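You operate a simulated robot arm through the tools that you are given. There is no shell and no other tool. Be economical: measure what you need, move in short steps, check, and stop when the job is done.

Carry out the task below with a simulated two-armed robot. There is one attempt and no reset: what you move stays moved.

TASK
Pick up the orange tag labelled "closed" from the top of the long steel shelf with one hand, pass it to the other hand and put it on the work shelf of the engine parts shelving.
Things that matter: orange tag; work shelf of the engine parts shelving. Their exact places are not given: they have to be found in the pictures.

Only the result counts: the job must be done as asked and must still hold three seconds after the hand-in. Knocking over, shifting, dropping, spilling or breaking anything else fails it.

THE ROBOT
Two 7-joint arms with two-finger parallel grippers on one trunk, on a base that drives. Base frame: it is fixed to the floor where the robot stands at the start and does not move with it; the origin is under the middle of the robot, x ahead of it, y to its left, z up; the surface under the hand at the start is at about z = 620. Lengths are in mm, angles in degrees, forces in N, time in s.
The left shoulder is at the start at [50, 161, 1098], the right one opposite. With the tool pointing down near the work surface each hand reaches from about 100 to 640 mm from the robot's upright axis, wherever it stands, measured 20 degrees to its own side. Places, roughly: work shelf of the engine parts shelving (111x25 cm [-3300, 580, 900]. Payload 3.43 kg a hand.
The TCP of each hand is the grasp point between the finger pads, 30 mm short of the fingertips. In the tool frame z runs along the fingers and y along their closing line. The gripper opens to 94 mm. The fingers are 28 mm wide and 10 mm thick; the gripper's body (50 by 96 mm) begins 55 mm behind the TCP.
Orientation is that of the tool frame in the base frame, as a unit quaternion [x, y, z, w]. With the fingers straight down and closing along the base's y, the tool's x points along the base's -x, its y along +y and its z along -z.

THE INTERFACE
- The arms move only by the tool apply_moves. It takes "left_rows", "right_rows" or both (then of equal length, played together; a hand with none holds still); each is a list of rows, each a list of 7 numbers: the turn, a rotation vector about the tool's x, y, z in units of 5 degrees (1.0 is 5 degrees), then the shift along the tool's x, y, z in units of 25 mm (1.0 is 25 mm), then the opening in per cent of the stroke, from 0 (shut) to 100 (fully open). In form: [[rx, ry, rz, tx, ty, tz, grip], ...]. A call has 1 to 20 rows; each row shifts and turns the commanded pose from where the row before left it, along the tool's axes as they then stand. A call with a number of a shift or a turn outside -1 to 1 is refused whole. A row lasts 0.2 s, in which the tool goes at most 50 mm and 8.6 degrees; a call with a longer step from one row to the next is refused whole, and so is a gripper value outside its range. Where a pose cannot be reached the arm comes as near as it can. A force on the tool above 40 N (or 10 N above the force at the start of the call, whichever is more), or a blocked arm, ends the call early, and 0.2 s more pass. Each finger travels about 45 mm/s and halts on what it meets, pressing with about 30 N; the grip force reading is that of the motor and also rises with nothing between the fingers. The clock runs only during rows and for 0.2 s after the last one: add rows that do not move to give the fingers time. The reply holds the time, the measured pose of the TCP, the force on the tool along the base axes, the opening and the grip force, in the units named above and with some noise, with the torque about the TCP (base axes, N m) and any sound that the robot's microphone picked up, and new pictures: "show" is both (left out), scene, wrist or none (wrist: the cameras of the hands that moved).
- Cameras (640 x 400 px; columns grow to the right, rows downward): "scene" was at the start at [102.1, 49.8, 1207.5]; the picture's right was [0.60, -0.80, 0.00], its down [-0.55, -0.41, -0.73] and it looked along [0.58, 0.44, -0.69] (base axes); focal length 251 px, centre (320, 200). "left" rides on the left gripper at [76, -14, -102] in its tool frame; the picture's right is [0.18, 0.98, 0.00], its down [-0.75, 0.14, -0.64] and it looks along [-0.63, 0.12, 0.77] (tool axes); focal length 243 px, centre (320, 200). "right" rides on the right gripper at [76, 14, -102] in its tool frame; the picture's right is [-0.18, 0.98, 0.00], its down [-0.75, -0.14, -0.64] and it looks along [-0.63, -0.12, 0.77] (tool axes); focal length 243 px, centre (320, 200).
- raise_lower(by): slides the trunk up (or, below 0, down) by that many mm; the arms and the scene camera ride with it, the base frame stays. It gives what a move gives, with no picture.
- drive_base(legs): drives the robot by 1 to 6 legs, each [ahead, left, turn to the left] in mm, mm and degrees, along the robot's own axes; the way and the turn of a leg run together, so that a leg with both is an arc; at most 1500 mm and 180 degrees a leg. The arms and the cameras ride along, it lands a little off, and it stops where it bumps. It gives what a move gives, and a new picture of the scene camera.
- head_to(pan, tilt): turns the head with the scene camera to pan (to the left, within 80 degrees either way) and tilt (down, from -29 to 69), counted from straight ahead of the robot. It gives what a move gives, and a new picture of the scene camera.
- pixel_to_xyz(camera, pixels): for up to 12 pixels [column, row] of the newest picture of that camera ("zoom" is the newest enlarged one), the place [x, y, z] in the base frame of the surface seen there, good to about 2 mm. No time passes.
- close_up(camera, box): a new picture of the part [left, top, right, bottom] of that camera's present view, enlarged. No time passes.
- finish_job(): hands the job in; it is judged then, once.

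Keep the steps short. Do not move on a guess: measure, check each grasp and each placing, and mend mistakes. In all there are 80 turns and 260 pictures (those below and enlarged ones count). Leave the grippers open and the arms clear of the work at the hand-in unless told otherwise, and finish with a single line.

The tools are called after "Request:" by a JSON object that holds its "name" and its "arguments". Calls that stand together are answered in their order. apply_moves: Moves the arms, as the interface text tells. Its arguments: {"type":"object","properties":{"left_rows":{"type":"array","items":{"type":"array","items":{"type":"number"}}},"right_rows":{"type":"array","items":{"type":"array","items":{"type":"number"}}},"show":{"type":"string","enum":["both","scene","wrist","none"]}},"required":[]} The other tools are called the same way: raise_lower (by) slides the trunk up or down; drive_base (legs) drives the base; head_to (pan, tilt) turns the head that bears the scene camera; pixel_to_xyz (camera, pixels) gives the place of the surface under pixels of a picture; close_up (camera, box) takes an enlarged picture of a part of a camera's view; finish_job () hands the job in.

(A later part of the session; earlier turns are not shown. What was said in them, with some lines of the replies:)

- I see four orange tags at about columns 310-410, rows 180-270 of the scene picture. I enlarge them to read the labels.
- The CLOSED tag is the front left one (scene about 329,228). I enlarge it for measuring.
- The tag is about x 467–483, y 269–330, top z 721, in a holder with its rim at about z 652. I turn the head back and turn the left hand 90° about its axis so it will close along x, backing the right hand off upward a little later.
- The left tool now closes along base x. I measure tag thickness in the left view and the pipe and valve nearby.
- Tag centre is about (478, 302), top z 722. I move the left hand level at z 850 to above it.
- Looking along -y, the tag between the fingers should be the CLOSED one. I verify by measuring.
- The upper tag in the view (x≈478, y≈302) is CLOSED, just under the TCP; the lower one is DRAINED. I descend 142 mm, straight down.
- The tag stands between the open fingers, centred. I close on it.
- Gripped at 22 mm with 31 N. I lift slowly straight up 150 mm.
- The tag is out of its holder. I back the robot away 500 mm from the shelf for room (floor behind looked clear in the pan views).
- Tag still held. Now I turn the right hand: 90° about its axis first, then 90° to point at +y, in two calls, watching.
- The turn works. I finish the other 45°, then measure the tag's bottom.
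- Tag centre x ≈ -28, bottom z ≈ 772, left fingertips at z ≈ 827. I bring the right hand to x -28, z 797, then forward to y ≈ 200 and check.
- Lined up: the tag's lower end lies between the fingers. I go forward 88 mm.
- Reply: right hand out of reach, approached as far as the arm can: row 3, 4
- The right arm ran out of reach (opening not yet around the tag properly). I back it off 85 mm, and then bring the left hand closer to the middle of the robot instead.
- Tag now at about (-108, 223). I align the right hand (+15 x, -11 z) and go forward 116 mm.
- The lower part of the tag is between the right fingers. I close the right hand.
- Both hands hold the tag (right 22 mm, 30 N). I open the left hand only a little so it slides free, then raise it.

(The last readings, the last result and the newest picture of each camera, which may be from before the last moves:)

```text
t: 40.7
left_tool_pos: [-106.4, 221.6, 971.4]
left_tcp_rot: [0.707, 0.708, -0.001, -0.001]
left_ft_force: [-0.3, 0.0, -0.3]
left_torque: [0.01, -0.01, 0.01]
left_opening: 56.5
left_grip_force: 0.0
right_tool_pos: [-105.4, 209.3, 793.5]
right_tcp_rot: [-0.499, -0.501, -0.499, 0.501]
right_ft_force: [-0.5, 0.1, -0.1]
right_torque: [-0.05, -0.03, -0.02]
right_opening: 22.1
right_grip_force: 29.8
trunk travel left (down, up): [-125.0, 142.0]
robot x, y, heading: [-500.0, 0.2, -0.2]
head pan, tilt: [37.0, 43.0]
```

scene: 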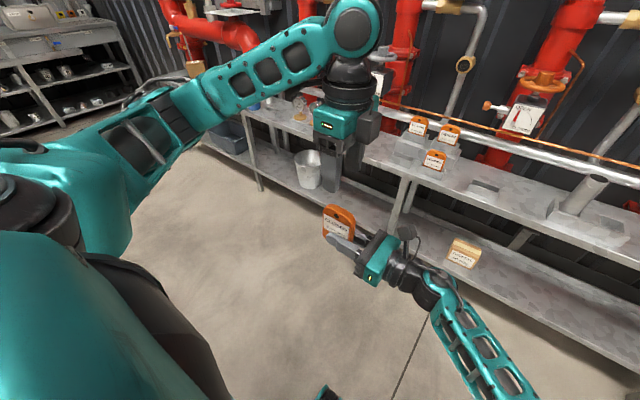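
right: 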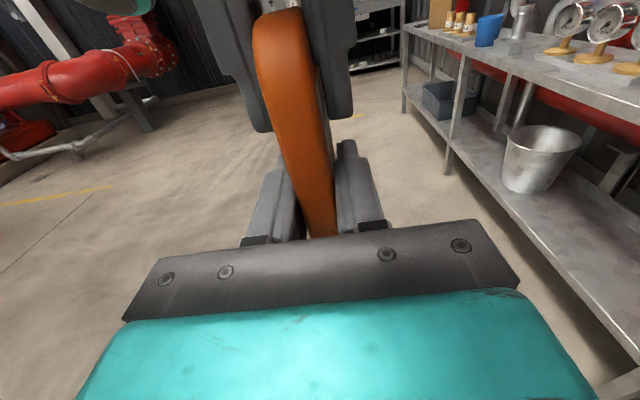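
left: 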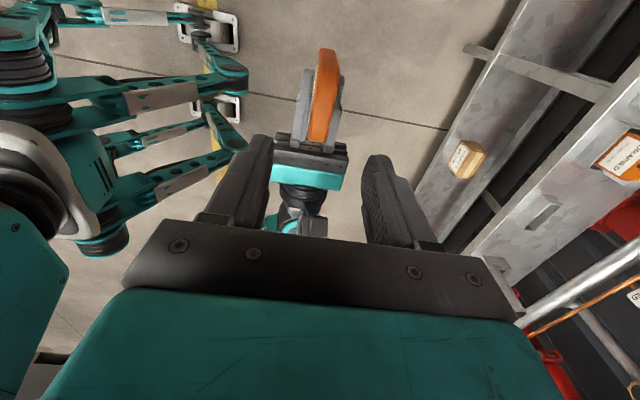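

The handover is done: the right hand alone holds the tag. I draw the left hand back and to its side, and the right hand a little back to the right.

Request:
{"name": "apply_moves", "arguments": {"left_rows": [[0, 0, 0, 0.4, -0.8, 0, 60], [0, 0, 0, 0.4, -0.8, 0, 60], [0, 0, 0, 0.4, -0.8, 0, 60], [0, 0, 0, 0.4, -0.8, 0, 60], [0, 0, 0, 0.4, -0.8, 0, 60], [0, 0, 0, 0.4, -0.8, 0, 60]], "right_rows": [[0, 0, 0, 0, 0, -1, 0], [0, 0, 0, 0, 0, -1, 0], [0, 0, 0, 0, 0, -1, 0], [0, 0, 0, 0, 0, -1, 0], [0, 0, 0, 0, 0, -1, 0], [0, 0, 0, 0, 0, -1, 0]], "show": "none"}}

Request:
{"name": "head_to", "arguments": {"pan": 0, "tilt": 15}}

Request:
{"name": "drive_base", "arguments": {"legs": [[0, 0, 120]]}}

```text
t: 42.1
left_tool_pos: [-228.5, 283.0, 971.0]
left_tcp_rot: [0.706, 0.708, 0.0, -0.001]
left_ft_force: [0.6, 0.3, -0.2]
left_torque: [0.0, 0.0, 0.0]
left_opening: 56.4
left_grip_force: 0.2
right_tool_pos: [-106.1, 59.0, 794.7]
right_tcp_rot: [-0.5, -0.5, -0.499, 0.5]
right_ft_force: [0.3, 0.2, -0.7]
right_torque: [-0.03, -0.02, 0.01]
right_opening: 21.7
right_grip_force: 30.0
trunk travel left (down, up): [-125.0, 142.0]
robot x, y, heading: [-505.2, -1.2, 0.2]
head pan, tilt: [37.0, 43.0]
```

```text
t: 43.1
left_tool_pos: [-226.4, 284.2, 971.3]
left_tcp_rot: [0.706, 0.709, 0.0, 0.0]
left_ft_force: [0.5, 0.3, -0.6]
left_torque: [0.02, 0.0, -0.01]
left_opening: 56.6
left_grip_force: 0.0
right_tool_pos: [-106.3, 60.9, 793.9]
right_tcp_rot: [0.499, 0.501, 0.5, -0.5]
right_ft_force: [-0.1, 0.1, 0.3]
right_torque: [-0.03, -0.02, -0.02]
right_opening: 21.9
right_grip_force: 30.2
trunk travel left (down, up): [-125.0, 142.0]
robot x, y, heading: [-504.7, 1.8, 0.5]
head pan, tilt: [0.0, 15.0]
```

scene: 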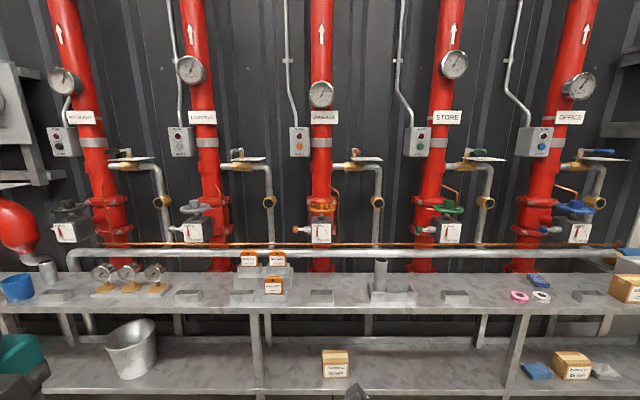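

```text
t: 48.5
left_tool_pos: [-889.1, 89.6, 970.9]
left_tcp_rot: [-0.268, 0.963, 0.001, 0.0]
left_ft_force: [0.7, -0.3, 0.3]
left_torque: [-0.03, -0.01, -0.01]
left_opening: 56.4
left_grip_force: 0.0
right_tool_pos: [-759.0, 308.0, 794.2]
right_tcp_rot: [0.19, -0.681, 0.189, 0.681]
right_ft_force: [0.5, -0.3, -0.3]
right_torque: [0.04, 0.0, -0.01]
right_opening: 22.0
right_grip_force: 30.4
trunk travel left (down, up): [-125.0, 142.0]
robot x, y, heading: [-502.1, -0.1, 121.0]
head pan, tilt: [0.0, 15.0]
```

scene: 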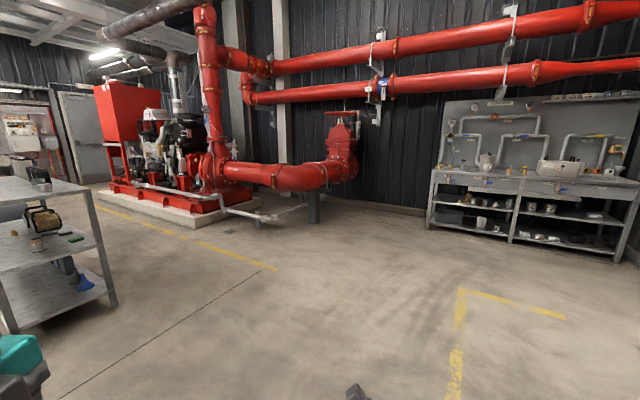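

A steel unit shows at the left edge; I turn 50° more.

Request:
{"name": "drive_base", "arguments": {"legs": [[0, 0, 50]]}}

```text
t: 51.2
left_tool_pos: [-822.0, -237.5, 971.5]
left_tcp_rot: [-0.649, 0.761, 0.001, 0.0]
left_ft_force: [0.3, -0.4, 0.6]
left_torque: [-0.01, 0.03, 0.02]
left_opening: 56.4
left_grip_force: 0.1
right_tool_pos: [-905.0, 2.0, 794.0]
right_tcp_rot: [0.459, -0.538, 0.459, 0.538]
right_ft_force: [0.3, -0.2, 0.3]
right_torque: [0.0, 0.0, 0.02]
right_opening: 22.0
right_grip_force: 30.1
trunk travel left (down, up): [-125.0, 142.0]
robot x, y, heading: [-498.2, 1.2, 171.2]
head pan, tilt: [0.0, 15.0]
```

scene: 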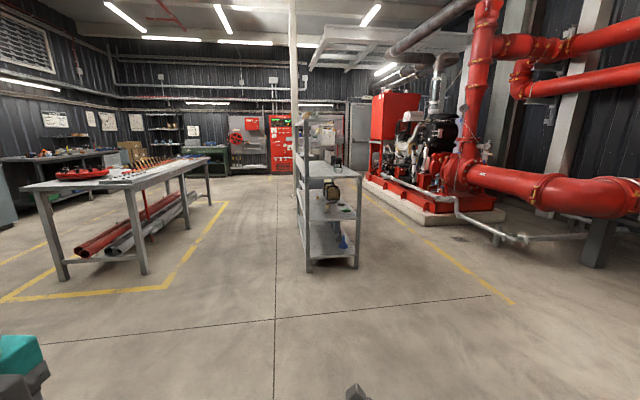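

The shelving unit in the middle (column 330) is seen end-on. I enlarge and measure it.

Request:
{"name": "close_up", "arguments": {"camera": "scene", "box": [270, 100, 390, 280]}}

Request:
{"name": "pixel_to_xyz", "arguments": {"camera": "scene", "pixels": [[306, 177], [360, 177], [330, 172], [330, 182], [332, 188], [330, 215], [330, 250], [308, 270], [357, 267], [305, 120], [300, 160], [350, 160]]}}

```text
2.22 times, centred on (330, 190) of scene
```

zoom: 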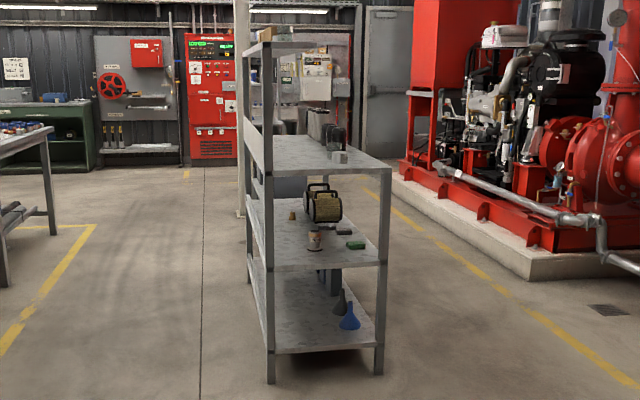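

```text
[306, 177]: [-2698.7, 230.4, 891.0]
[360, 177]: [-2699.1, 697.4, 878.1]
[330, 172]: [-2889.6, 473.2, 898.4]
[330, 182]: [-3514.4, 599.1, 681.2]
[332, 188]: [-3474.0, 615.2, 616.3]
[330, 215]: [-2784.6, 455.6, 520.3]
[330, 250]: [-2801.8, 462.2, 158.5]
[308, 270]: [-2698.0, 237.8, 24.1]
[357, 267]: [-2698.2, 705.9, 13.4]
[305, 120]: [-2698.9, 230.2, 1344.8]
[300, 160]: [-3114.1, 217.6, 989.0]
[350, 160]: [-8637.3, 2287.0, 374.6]
```

The work shelf is the z≈900 surface (y 230–705, end at x -2698); its described area (y 455–705) can be reached from this end. I turn the right tool back to straight down, so the tag can be stood on its long side edge, and raise it.

Request:
{"name": "apply_moves", "arguments": {"right_rows": [[0, -1, 0, 0, 0, 0, 0], [0, -1, 0, 0, 0, 0, 0], [0, -1, 0, 0, 0, 0, 0], [0, -1, 0, 0, 0, 0, 0], [0, -1, 0, 0, 0, 0, 0], [0, -1, 0, 0, 0, 0, 0], [0, -1, 0, 0, 0, 0, 0], [0, -1, 0, 0, 0, 0, 0], [0, -1, 0, 0, 0, 0, 0], [0, -1, 0, 0, 0, 0, 0], [0, -1, 0, 0, 0, 0, 0], [0, -1, 0, 0, 0, 0, 0], [0, -1, 0, 0, 0, 0, 0], [0, -1, 0, 0, 0, 0, 0], [0, -1, 0, 0, 0, 0, 0], [0, -1, 0, 0, 0, 0, 0], [0, -1, 0, 0, 0, 0, 0], [0, -1, 0, 0, 0, 0, 0], [0, 0, 0, 0, 0, 0, 0]], "show": "wrist"}}

Request:
{"name": "raise_lower", "arguments": {"by": 130}}

```text
t: 55.2
left_tool_pos: [-820.9, -236.9, 972.1]
left_tcp_rot: [-0.649, 0.76, 0.0, 0.0]
left_ft_force: [-0.9, 0.4, -0.6]
left_torque: [-0.02, 0.01, 0.0]
left_opening: 56.5
left_grip_force: 0.1
right_tool_pos: [-905.0, 1.7, 793.2]
right_tcp_rot: [-0.649, 0.761, 0.001, 0.001]
right_ft_force: [-0.3, -0.2, 0.3]
right_torque: [0.05, 0.0, -0.02]
right_opening: 21.7
right_grip_force: 29.9
trunk travel left (down, up): [-125.0, 142.0]
robot x, y, heading: [-504.9, -1.9, 170.8]
head pan, tilt: [0.0, 15.0]
```

right: 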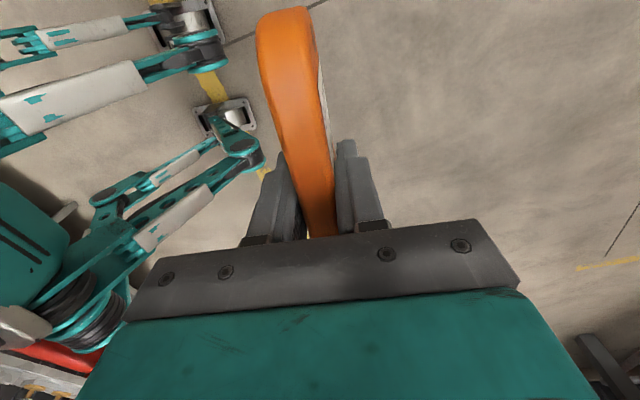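

```text
t: 56.8
left_tool_pos: [-820.2, -237.6, 1100.1]
left_tcp_rot: [-0.65, 0.76, 0.0, 0.0]
left_ft_force: [0.3, 0.3, 0.4]
left_torque: [0.0, -0.01, -0.03]
left_opening: 56.3
left_grip_force: 0.0
right_tool_pos: [-905.4, 1.4, 923.5]
right_tcp_rot: [-0.649, 0.761, -0.001, 0.0]
right_ft_force: [0.7, -0.4, -1.4]
right_torque: [0.05, 0.0, -0.01]
right_opening: 21.7
right_grip_force: 30.3
trunk travel left (down, up): [-255.0, 12.0]
robot x, y, heading: [-501.1, -3.0, 171.0]
head pan, tilt: [0.0, 15.0]
```

I raise the right hand 100 mm, then turn square to the shelving and drive near its end (stopping about 700 mm short).

Request:
{"name": "apply_moves", "arguments": {"right_rows": [[0, 0, 0, 0, 0, -1, 0], [0, 0, 0, 0, 0, -1, 0], [0, 0, 0, 0, 0, -1, 0], [0, 0, 0, 0, 0, -1, 0]], "show": "none"}}

Request:
{"name": "drive_base", "arguments": {"legs": [[0, 0, 9], [1000, -550, 0], [500, 0, 0]]}}

Request:
{"name": "head_to", "arguments": {"pan": 0, "tilt": 30}}

```text
t: 57.8
left_tool_pos: [-819.4, -237.6, 1102.8]
left_tcp_rot: [-0.65, 0.76, 0.0, 0.0]
left_ft_force: [0.6, -0.8, -0.1]
left_torque: [0.0, 0.01, 0.04]
left_opening: 56.2
left_grip_force: 0.0
right_tool_pos: [-904.8, 2.5, 1024.4]
right_tcp_rot: [-0.65, 0.76, 0.0, 0.0]
right_ft_force: [-0.7, 0.5, -0.7]
right_torque: [0.05, 0.01, -0.03]
right_opening: 21.8
right_grip_force: 30.0
trunk travel left (down, up): [-255.0, 12.0]
robot x, y, heading: [-502.5, -3.6, 170.8]
head pan, tilt: [0.0, 15.0]
```

```text
t: 66.9
left_tool_pos: [-2297.9, 267.5, 1100.2]
left_tcp_rot: [0.708, -0.706, 0.0, 0.0]
left_ft_force: [0.0, -0.5, 0.2]
left_torque: [0.05, -0.04, -0.02]
left_opening: 56.2
left_grip_force: 0.1
right_tool_pos: [-2417.9, 489.0, 1024.5]
right_tcp_rot: [-0.707, 0.707, 0.0, 0.0]
right_ft_force: [0.0, 1.5, -1.3]
right_torque: [0.01, -0.01, -0.04]
right_opening: 22.1
right_grip_force: 29.7
trunk travel left (down, up): [-255.0, 12.0]
robot x, y, heading: [-2022.4, 551.5, -179.8]
head pan, tilt: [0.0, 15.0]
```

scene: 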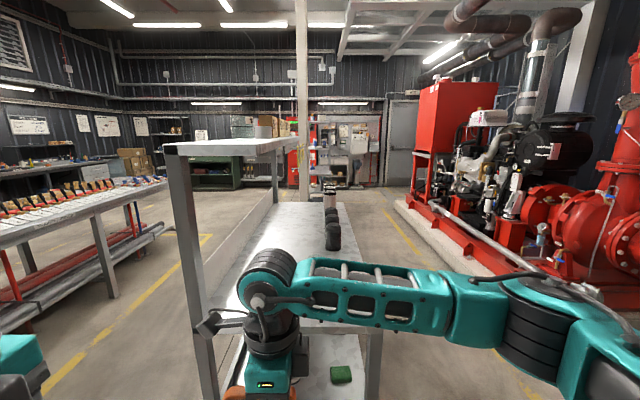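

```text
t: 67.6
left_tool_pos: [-2297.6, 267.1, 1100.6]
left_tcp_rot: [-0.707, 0.707, 0.0, 0.0]
left_ft_force: [-0.3, -0.4, 1.5]
left_torque: [0.01, 0.0, -0.01]
left_opening: 56.3
left_grip_force: 0.0
right_tool_pos: [-2417.4, 490.3, 1023.9]
right_tcp_rot: [0.707, -0.707, -0.001, -0.001]
right_ft_force: [0.0, -1.0, -1.0]
right_torque: [-0.02, 0.0, -0.02]
right_opening: 21.8
right_grip_force: 30.6
trunk travel left (down, up): [-255.0, 12.0]
robot x, y, heading: [-2017.8, 548.9, -179.9]
head pan, tilt: [0.0, 30.0]
```

scene: 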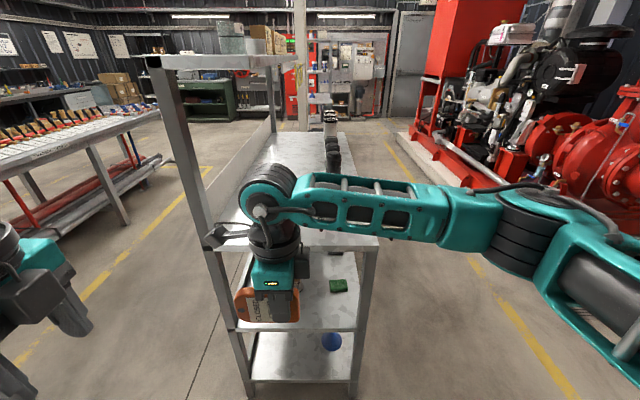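

The arm hides part of the shelf. I measure the upper shelf edge, the jars and the work shelf edges.

Request:
{"name": "pixel_to_xyz", "arguments": {"camera": "scene", "pixels": [[150, 60], [225, 62], [205, 75], [300, 60], [332, 150], [332, 170], [330, 125], [300, 150], [346, 150], [365, 243], [345, 243], [205, 240]]}}

Request:
{"name": "close_up", "arguments": {"camera": "scene", "box": [200, 90, 400, 260]}}

```text
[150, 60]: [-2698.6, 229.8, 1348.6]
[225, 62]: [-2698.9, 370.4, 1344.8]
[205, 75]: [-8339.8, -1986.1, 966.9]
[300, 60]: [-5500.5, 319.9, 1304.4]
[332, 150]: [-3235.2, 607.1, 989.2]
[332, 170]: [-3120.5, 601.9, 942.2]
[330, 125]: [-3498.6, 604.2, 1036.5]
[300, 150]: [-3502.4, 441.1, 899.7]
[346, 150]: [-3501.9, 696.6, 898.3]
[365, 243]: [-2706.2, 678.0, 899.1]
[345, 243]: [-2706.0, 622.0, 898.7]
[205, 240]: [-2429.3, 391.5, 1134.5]
```

```text
2.35 times, centred on (300, 175) of scene
```

zoom: 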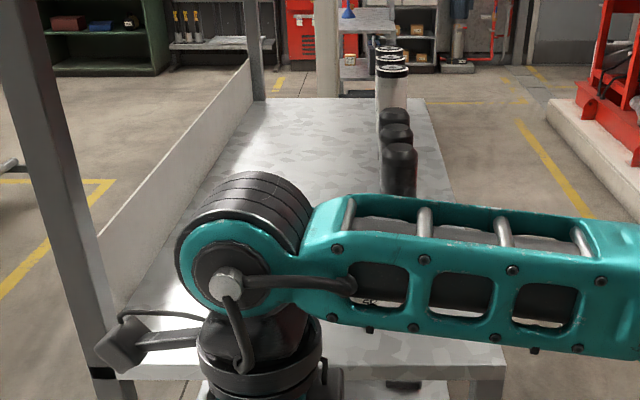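

There was a small grey object near this end in the earlier picture, now hidden by the arm. I look with the right wrist camera.

Request:
{"name": "apply_moves", "arguments": {"right_rows": [[0, 0, 0, -1, 0, -0.6, 0], [0, 0, 0, -1, 0, -0.6, 0], [0, 0, 0, -1, 0, 0, 0], [0, 0, 0, -1, 0, 0, 0]]}}

```text
t: 68.6
left_tool_pos: [-2296.6, 267.6, 1102.2]
left_tcp_rot: [0.707, -0.707, 0.0, 0.0]
left_ft_force: [-0.2, -0.3, -0.1]
left_torque: [0.01, 0.0, 0.0]
left_opening: 56.3
left_grip_force: 0.0
right_tool_pos: [-2418.7, 591.7, 1054.1]
right_tcp_rot: [0.708, -0.706, -0.001, 0.001]
right_ft_force: [-0.3, 0.2, -1.2]
right_torque: [0.03, 0.03, 0.0]
right_opening: 21.7
right_grip_force: 29.9
trunk travel left (down, up): [-255.0, 12.0]
robot x, y, heading: [-2020.2, 550.5, -179.8]
head pan, tilt: [0.0, 30.0]
```

scene: 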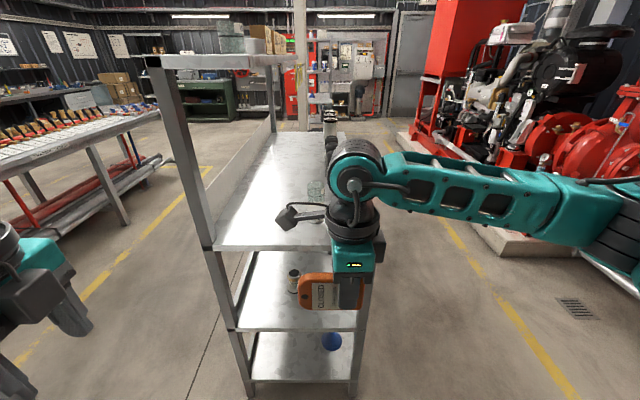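
right: 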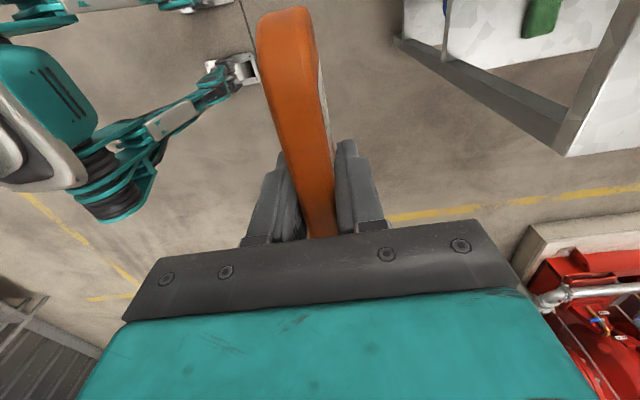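

Now a clear glass-like object shows at (316,190). I enlarge and measure.

Request:
{"name": "close_up", "arguments": {"camera": "scene", "box": [210, 130, 370, 250]}}

Request:
{"name": "pixel_to_xyz", "arguments": {"camera": "scene", "pixels": [[310, 202], [322, 195], [316, 184], [310, 180], [280, 235], [310, 240], [300, 205], [330, 140]]}}

```text
3.33 times, centred on (290, 190) of scene
```

zoom: 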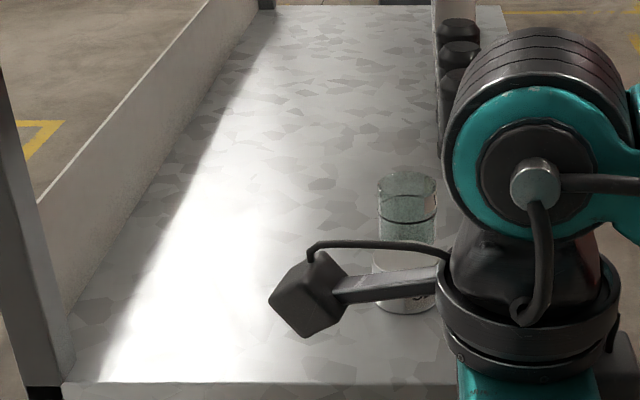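

```text
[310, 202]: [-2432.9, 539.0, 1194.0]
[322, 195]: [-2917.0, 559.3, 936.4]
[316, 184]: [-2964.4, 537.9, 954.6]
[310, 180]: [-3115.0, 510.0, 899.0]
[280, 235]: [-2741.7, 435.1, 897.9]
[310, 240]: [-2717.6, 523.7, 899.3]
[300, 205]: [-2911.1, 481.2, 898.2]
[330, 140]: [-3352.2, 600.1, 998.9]
```

Request:
{"name": "pixel_to_xyz", "arguments": {"camera": "zoom", "pixels": [[405, 310], [385, 302], [430, 300], [405, 215], [382, 180], [433, 185], [410, 172], [300, 350], [440, 340], [220, 250], [160, 330], [430, 370]]}}

```text
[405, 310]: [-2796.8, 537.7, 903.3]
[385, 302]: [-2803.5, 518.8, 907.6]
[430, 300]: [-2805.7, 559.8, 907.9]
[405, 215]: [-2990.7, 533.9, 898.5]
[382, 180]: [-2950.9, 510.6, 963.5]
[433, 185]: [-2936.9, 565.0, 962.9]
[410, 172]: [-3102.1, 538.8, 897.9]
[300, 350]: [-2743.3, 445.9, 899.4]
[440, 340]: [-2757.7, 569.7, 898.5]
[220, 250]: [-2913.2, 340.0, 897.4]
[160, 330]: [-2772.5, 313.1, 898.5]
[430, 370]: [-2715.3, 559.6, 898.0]
```

A jar stands at x ≈ -2797 and behind, y 512–566; the strip at the end with y 570–680 should be free. I drive 200 mm ahead, keeping the tag at z ≥ 1000, and check there.

Request:
{"name": "drive_base", "arguments": {"legs": [[200, 0, 0]]}}

Request:
{"name": "apply_moves", "arguments": {"right_rows": [[0, 0, 0, -0.8, 0, 0, 0], [0, 0, 0, -0.8, 0, 0, 0], [0, 0, 0, -0.73, 0, 0, 0], [0, 0, 0, 0, 0, 0, 0]]}}

```text
t: 70.2
left_tool_pos: [-2497.6, 267.6, 1100.9]
left_tcp_rot: [-0.707, 0.708, 0.0, -0.001]
left_ft_force: [0.0, 0.0, -0.1]
left_torque: [0.02, 0.0, -0.01]
left_opening: 56.4
left_grip_force: 0.0
right_tool_pos: [-2618.4, 592.4, 1053.2]
right_tcp_rot: [-0.707, 0.707, -0.001, 0.001]
right_ft_force: [-0.3, -0.2, -0.2]
right_torque: [0.03, 0.02, -0.01]
right_opening: 21.5
right_grip_force: 30.3
trunk travel left (down, up): [-255.0, 12.0]
robot x, y, heading: [-2218.7, 551.6, 180.0]
head pan, tilt: [0.0, 30.0]
```

scene: 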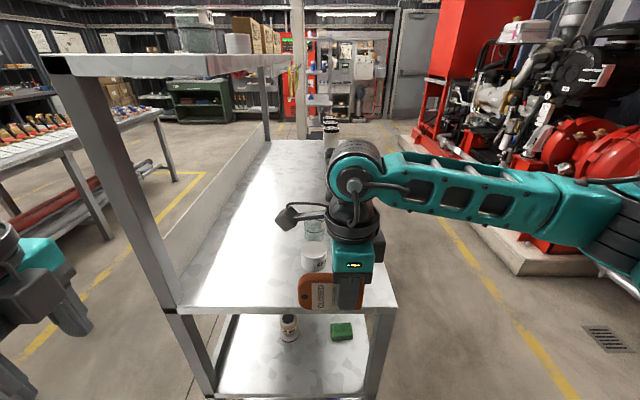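

```text
t: 71.2
left_tool_pos: [-2497.0, 268.5, 1100.5]
left_tcp_rot: [-0.707, 0.707, 0.0, 0.0]
left_ft_force: [-0.2, 0.1, -0.5]
left_torque: [0.01, 0.01, -0.01]
left_opening: 56.4
left_grip_force: 0.1
right_tool_pos: [-2617.9, 650.8, 1053.1]
right_tcp_rot: [-0.706, 0.708, 0.0, 0.0]
right_ft_force: [0.9, 0.2, -1.2]
right_torque: [0.04, -0.02, 0.0]
right_opening: 21.7
right_grip_force: 29.5
trunk travel left (down, up): [-255.0, 12.0]
robot x, y, heading: [-2221.1, 550.6, 180.0]
head pan, tilt: [0.0, 30.0]
```

scene: 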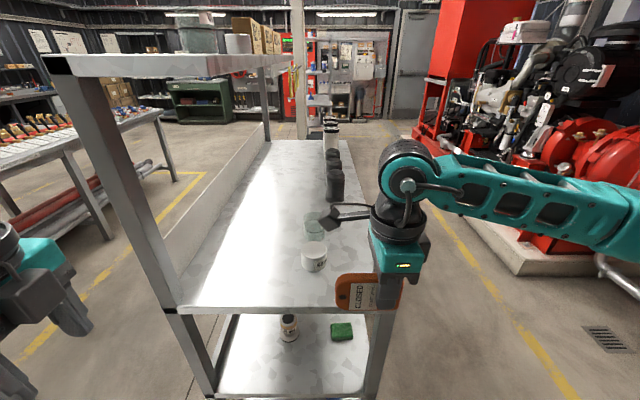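
right: 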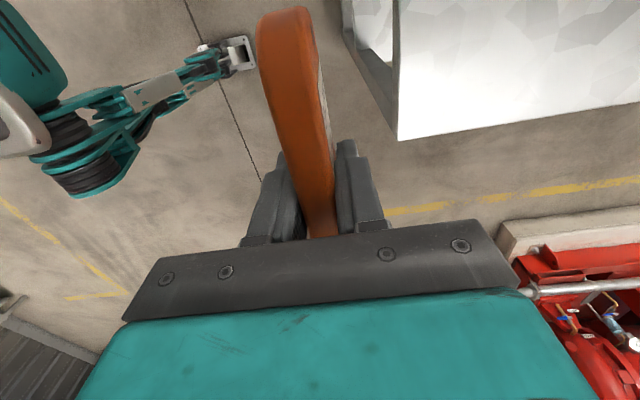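

The white cup at (315,257) and a glass behind are clear now; right of them the shelf is free. I measure cup, shelf edge and the tag's lower edge.

Request:
{"name": "close_up", "arguments": {"camera": "scene", "box": [280, 200, 440, 320]}}

Request:
{"name": "pixel_to_xyz", "arguments": {"camera": "scene", "pixels": [[315, 245], [326, 262], [303, 262], [315, 271], [315, 225], [345, 255], [355, 265], [342, 305], [395, 303], [360, 306], [340, 285], [352, 240]]}}

```text
3.33 times, centred on (360, 260) of scene
```

zoom: 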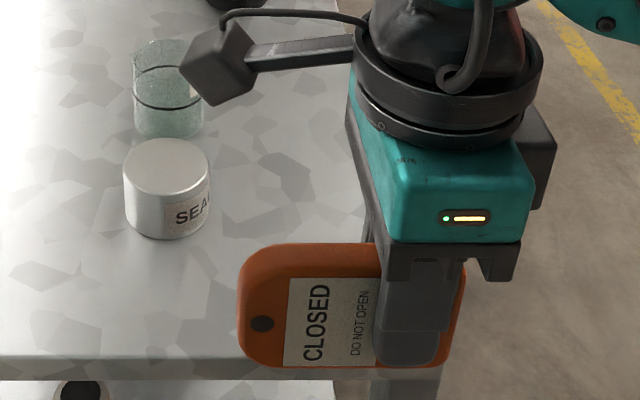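

```text
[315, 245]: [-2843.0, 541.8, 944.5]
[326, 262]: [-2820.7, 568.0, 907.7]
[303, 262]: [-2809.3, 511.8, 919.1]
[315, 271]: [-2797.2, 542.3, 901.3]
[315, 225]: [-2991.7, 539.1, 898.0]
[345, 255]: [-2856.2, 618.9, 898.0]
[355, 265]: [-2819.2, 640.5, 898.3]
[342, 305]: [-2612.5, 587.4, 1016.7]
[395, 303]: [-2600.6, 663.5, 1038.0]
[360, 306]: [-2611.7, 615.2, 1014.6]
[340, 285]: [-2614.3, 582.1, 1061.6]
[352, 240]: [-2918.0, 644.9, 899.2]
```

The end strip is free. Cup front at x -2797. I move ahead 134 mm to x ≈ -2752 at this height.

Request:
{"name": "apply_moves", "arguments": {"right_rows": [[0, 0, 0, 0, 0.9, 0, 0], [0, 0, 0, 0, 0.9, 0, 0], [0, 0, 0, 0, 0.9, 0, 0], [0, 0, 0, 0, 0.9, 0, 0], [0, 0, 0, 0, 0.9, 0, 0], [0, 0, 0, 0, 0.86, 0, 0], [0, 0, 0, 0, 0, 0, 0]]}}

Request:
{"name": "close_up", "arguments": {"camera": "scene", "box": [280, 170, 440, 290]}}

```text
t: 72.8
left_tool_pos: [-2497.0, 269.5, 1101.5]
left_tcp_rot: [-0.706, 0.708, 0.0, 0.0]
left_ft_force: [0.1, -0.7, 0.2]
left_torque: [0.0, -0.01, -0.01]
left_opening: 56.3
left_grip_force: 0.0
right_tool_pos: [-2754.0, 653.1, 1053.8]
right_tcp_rot: [-0.706, 0.708, 0.0, 0.001]
right_ft_force: [0.4, -0.5, -1.5]
right_torque: [0.03, 0.02, -0.02]
right_opening: 21.6
right_grip_force: 29.8
trunk travel left (down, up): [-255.0, 12.0]
robot x, y, heading: [-2219.3, 552.5, 179.7]
head pan, tilt: [0.0, 30.0]
```

scene: 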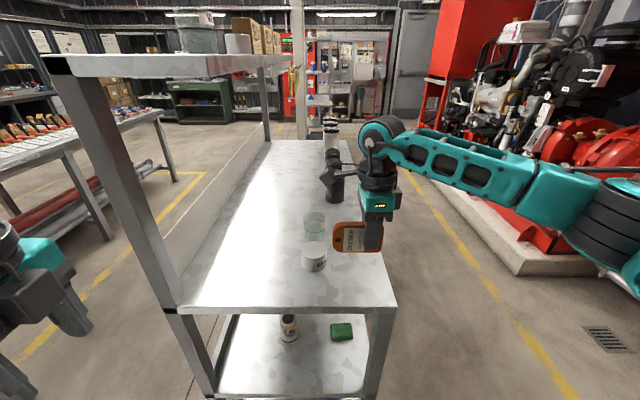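
right: 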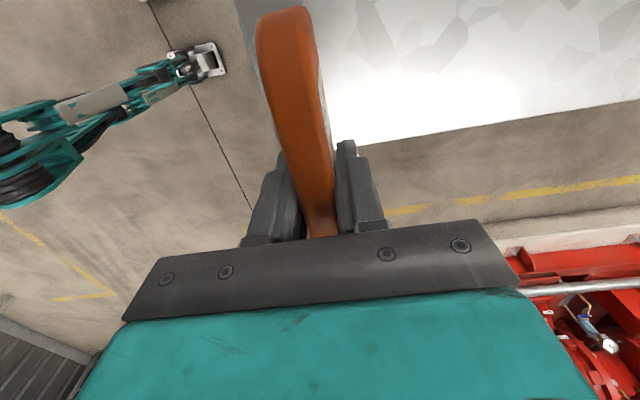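

```text
3.33 times, centred on (360, 230) of scene
```

zoom: 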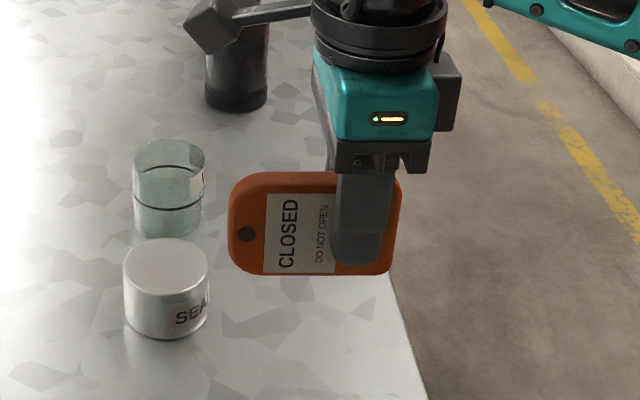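

Well above the free strip and short of the cup. I lower 95 mm, leaving about 12 mm.

Request:
{"name": "apply_moves", "arguments": {"right_rows": [[0, 0, 0, 0, 0, 0.8, 0], [0, 0, 0, 0, 0, 0.8, 0], [0, 0, 0, 0, 0, 0.8, 0], [0, 0, 0, 0, 0, 0.8, 0], [0, 0, 0, 0, 0, 0.6, 0], [0, 0, 0, 0, 0, 0, 0]]}}

Request:
{"name": "close_up", "arguments": {"camera": "scene", "box": [280, 190, 440, 310]}}

```text
t: 74.2
left_tool_pos: [-2496.9, 268.2, 1101.4]
left_tcp_rot: [-0.707, 0.708, 0.0, 0.0]
left_ft_force: [-0.8, -0.7, 0.7]
left_torque: [0.02, -0.02, -0.03]
left_opening: 56.5
left_grip_force: 0.1
right_tool_pos: [-2752.5, 650.4, 958.7]
right_tcp_rot: [-0.706, 0.708, 0.0, 0.0]
right_ft_force: [-0.7, 0.1, -0.7]
right_torque: [0.04, -0.03, 0.0]
right_opening: 21.9
right_grip_force: 30.1
trunk travel left (down, up): [-255.0, 12.0]
robot x, y, heading: [-2219.4, 549.6, 179.8]
head pan, tilt: [0.0, 30.0]
```

scene: 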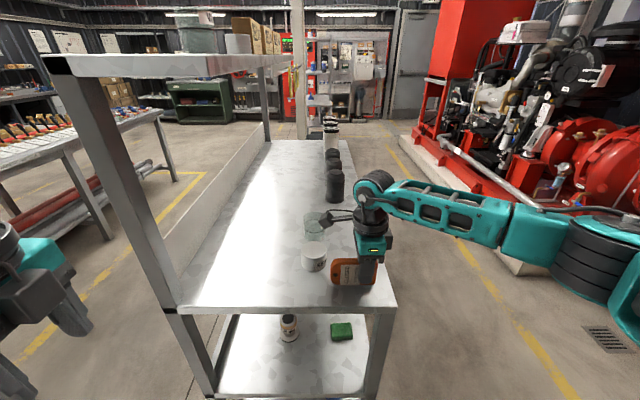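
right: 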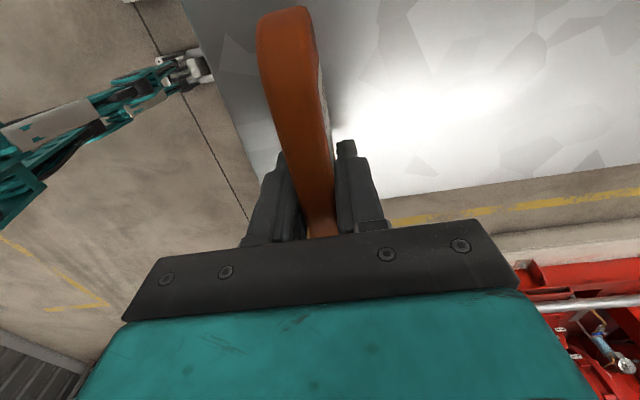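

```text
3.33 times, centred on (360, 250) of scene
```

zoom: 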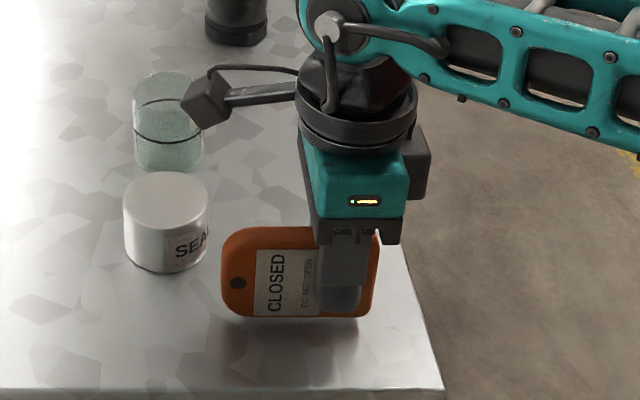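

I lower in small steps of 2.5 mm, watching the vertical force.

Request:
{"name": "apply_moves", "arguments": {"right_rows": [[0, 0, 0, 0, 0, 0.1, 0], [0, 0, 0, 0, 0, 0.1, 0], [0, 0, 0, 0, 0, 0.1, 0], [0, 0, 0, 0, 0, 0.1, 0], [0, 0, 0, 0, 0, 0, 0]], "show": "none"}}

Request:
{"name": "close_up", "arguments": {"camera": "scene", "box": [310, 230, 410, 310]}}

```text
t: 75.4
left_tool_pos: [-2496.0, 267.5, 1101.5]
left_tcp_rot: [-0.707, 0.708, 0.0, 0.001]
left_ft_force: [-0.6, 0.2, 0.6]
left_torque: [-0.02, 0.0, -0.02]
left_opening: 56.5
left_grip_force: 0.0
right_tool_pos: [-2752.0, 651.1, 950.7]
right_tcp_rot: [-0.706, 0.708, 0.0, -0.001]
right_ft_force: [0.4, 0.5, 7.6]
right_torque: [-0.19, -0.03, 0.01]
right_opening: 21.7
right_grip_force: 30.4
trunk travel left (down, up): [-255.0, 12.0]
robot x, y, heading: [-2220.7, 552.8, 179.9]
head pan, tilt: [0.0, 30.0]
```

```text
5.00 times, centred on (360, 270) of scene
```

zoom: 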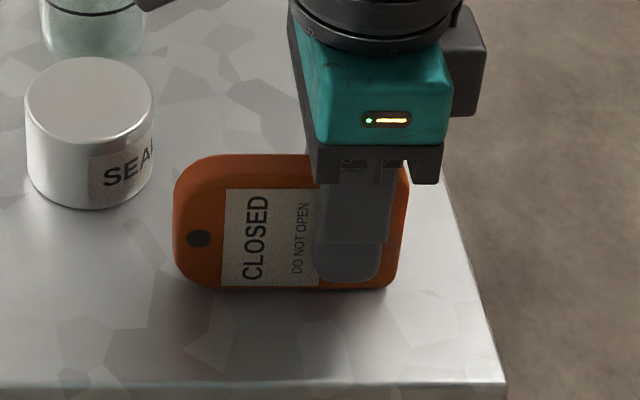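

Contact: 7.6 N up, tag standing flat on its long edge. I open slowly to 60 %.

Request:
{"name": "apply_moves", "arguments": {"right_rows": [[0, 0, 0, 0, 0, 0, 24], [0, 0, 0, 0, 0, 0, 27], [0, 0, 0, 0, 0, 0, 30], [0, 0, 0, 0, 0, 0, 36], [0, 0, 0, 0, 0, 0, 45], [0, 0, 0, 0, 0, 0, 55], [0, 0, 0, 0, 0, 0, 55], [0, 0, 0, 0, 0, 0, 55]], "show": "wrist"}}

Request:
{"name": "close_up", "arguments": {"camera": "scene", "box": [310, 230, 410, 310]}}

```text
t: 77.2
left_tool_pos: [-2497.4, 268.4, 1101.4]
left_tcp_rot: [-0.706, 0.708, 0.0, 0.0]
left_ft_force: [0.1, -0.4, -0.9]
left_torque: [0.0, 0.02, -0.02]
left_opening: 56.6
left_grip_force: 0.0
right_tool_pos: [-2752.7, 651.3, 948.6]
right_tcp_rot: [-0.706, 0.708, 0.0, 0.0]
right_ft_force: [-0.2, 0.0, -0.3]
right_torque: [-0.03, -0.06, 0.0]
right_opening: 51.5
right_grip_force: 0.0
trunk travel left (down, up): [-255.0, 12.0]
robot x, y, heading: [-2223.1, 551.3, 179.8]
head pan, tilt: [0.0, 30.0]
```

right: 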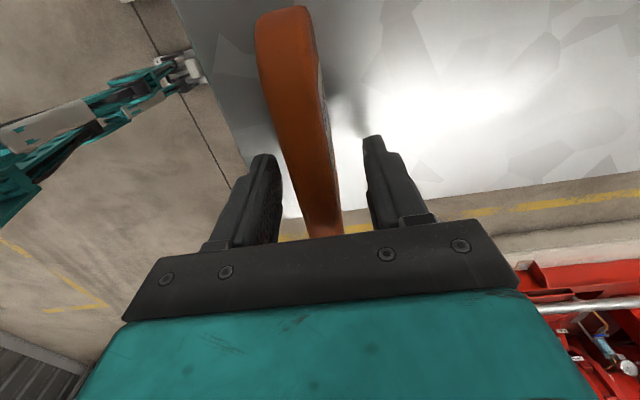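

```text
5.00 times, centred on (360, 270) of scene
```

zoom: 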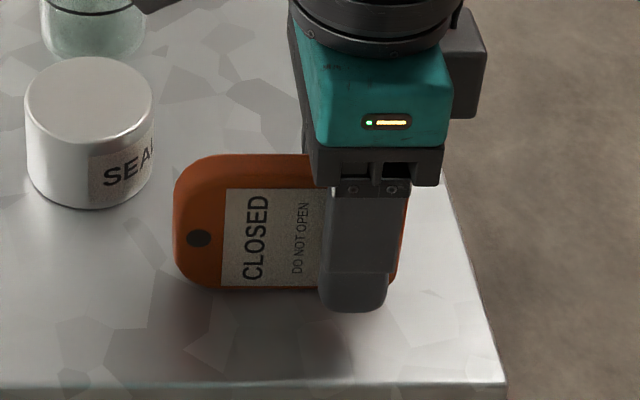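

The tag stands by itself, free of both fingers. I raise the hand straight up 125 mm.

Request:
{"name": "apply_moves", "arguments": {"right_rows": [[0, 0, 0, 0, 0, -0.5, 55], [0, 0, 0, 0, 0, -0.8, 55], [0, 0, 0, 0, 0, -1, 55], [0, 0, 0, 0, 0, -1, 55], [0, 0, 0, 0, 0, -1, 55], [0, 0, 0, 0, 0, -1, 55], [0, 0, 0, 0, 0, 0, 55]]}}

Request:
{"name": "drive_base", "arguments": {"legs": [[-300, 0, 0]]}}

Request:
{"name": "close_up", "arguments": {"camera": "scene", "box": [270, 170, 430, 290]}}

```text
t: 78.8
left_tool_pos: [-2497.4, 269.0, 1101.8]
left_tcp_rot: [-0.707, 0.707, -0.001, 0.0]
left_ft_force: [-0.2, -0.2, -0.2]
left_torque: [-0.01, 0.01, 0.0]
left_opening: 56.2
left_grip_force: 0.0
right_tool_pos: [-2753.4, 652.1, 1082.1]
right_tcp_rot: [-0.706, 0.708, 0.0, 0.0]
right_ft_force: [-0.9, -0.3, 0.1]
right_torque: [0.01, -0.02, 0.0]
right_opening: 51.5
right_grip_force: 0.0
trunk travel left (down, up): [-255.0, 12.0]
robot x, y, heading: [-2221.2, 553.0, 180.1]
head pan, tilt: [0.0, 30.0]
```

scene: 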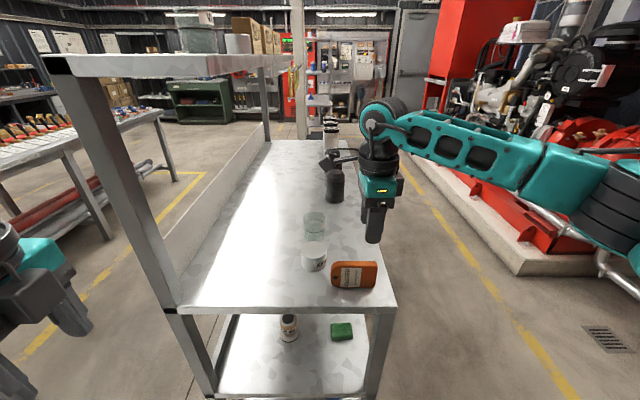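
right: 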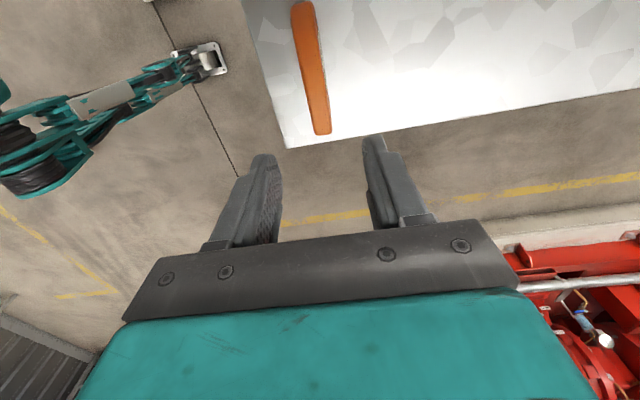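

```text
t: 80.9
left_tool_pos: [-2196.3, 267.7, 1102.2]
left_tcp_rot: [0.708, -0.706, 0.0, 0.0]
left_ft_force: [0.2, -0.2, -1.4]
left_torque: [0.02, 0.07, 0.03]
left_opening: 56.4
left_grip_force: 0.0
right_tool_pos: [-2453.2, 648.9, 1080.9]
right_tcp_rot: [0.707, -0.707, -0.001, 0.0]
right_ft_force: [-1.2, 0.1, 0.0]
right_torque: [-0.02, 0.01, -0.04]
right_opening: 51.6
right_grip_force: 0.0
trunk travel left (down, up): [-255.0, 12.0]
robot x, y, heading: [-1924.5, 549.7, -179.9]
head pan, tilt: [0.0, 30.0]
```

scene: 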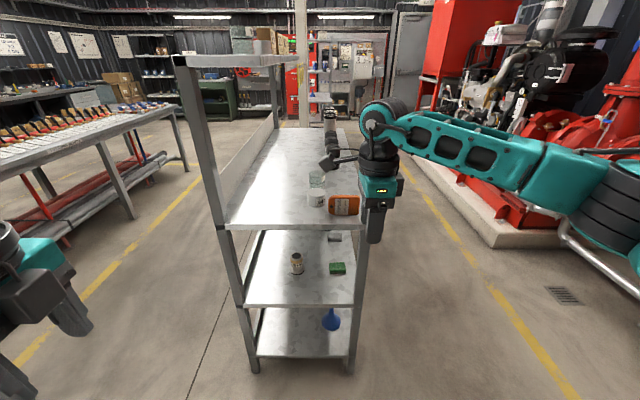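

```text
3.33 times, centred on (350, 230) of scene
```

zoom: 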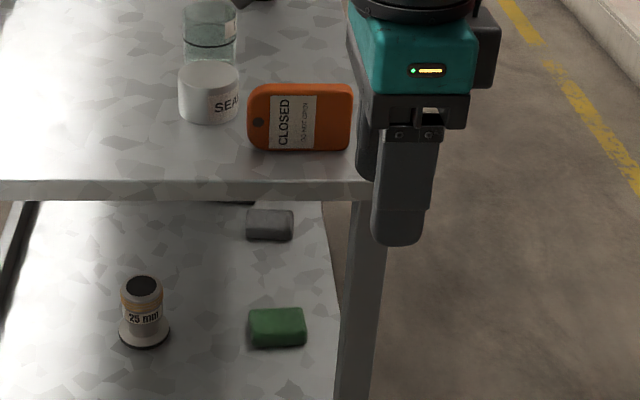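

The tag stands steady on the work shelf and nothing else has moved. I open both grippers fully and hand in.

Request:
{"name": "apply_moves", "arguments": {"left_rows": [[0, 0, 0, 0, 0, 0, 100], [0, 0, 0, 0, 0, 0, 100], [0, 0, 0, 0, 0, 0, 100], [0, 0, 0, 0, 0, 0, 100]], "right_rows": [[0, 0, 0, 0, 0, 0, 100], [0, 0, 0, 0, 0, 0, 100], [0, 0, 0, 0, 0, 0, 100], [0, 0, 0, 0, 0, 0, 100]], "show": "scene"}}

Request:
{"name": "finish_job", "arguments": {}}

```text
t: 81.9
left_tool_pos: [-2196.5, 267.0, 1100.3]
left_tcp_rot: [0.707, -0.707, 0.0, 0.0]
left_ft_force: [-0.3, 0.6, -0.1]
left_torque: [0.0, 0.0, -0.01]
left_opening: 94.1
left_grip_force: 0.0
right_tool_pos: [-2454.1, 647.0, 1080.9]
right_tcp_rot: [0.707, -0.707, 0.0, 0.0]
right_ft_force: [0.4, 0.8, 0.2]
right_torque: [0.01, 0.0, 0.01]
right_opening: 93.9
right_grip_force: 0.1
trunk travel left (down, up): [-255.0, 12.0]
robot x, y, heading: [-1917.4, 555.0, -179.7]
head pan, tilt: [0.0, 30.0]
```

scene: 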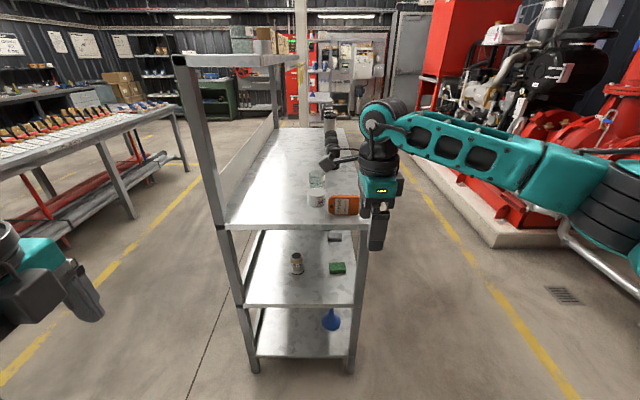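

```text
The job is handed in.
```

I picked the orange "closed" tag off the long steel shelf with the left hand, passed it to the right hand, and stood it on its long edge on the work shelf of the engine parts shelving; the job is handed in.
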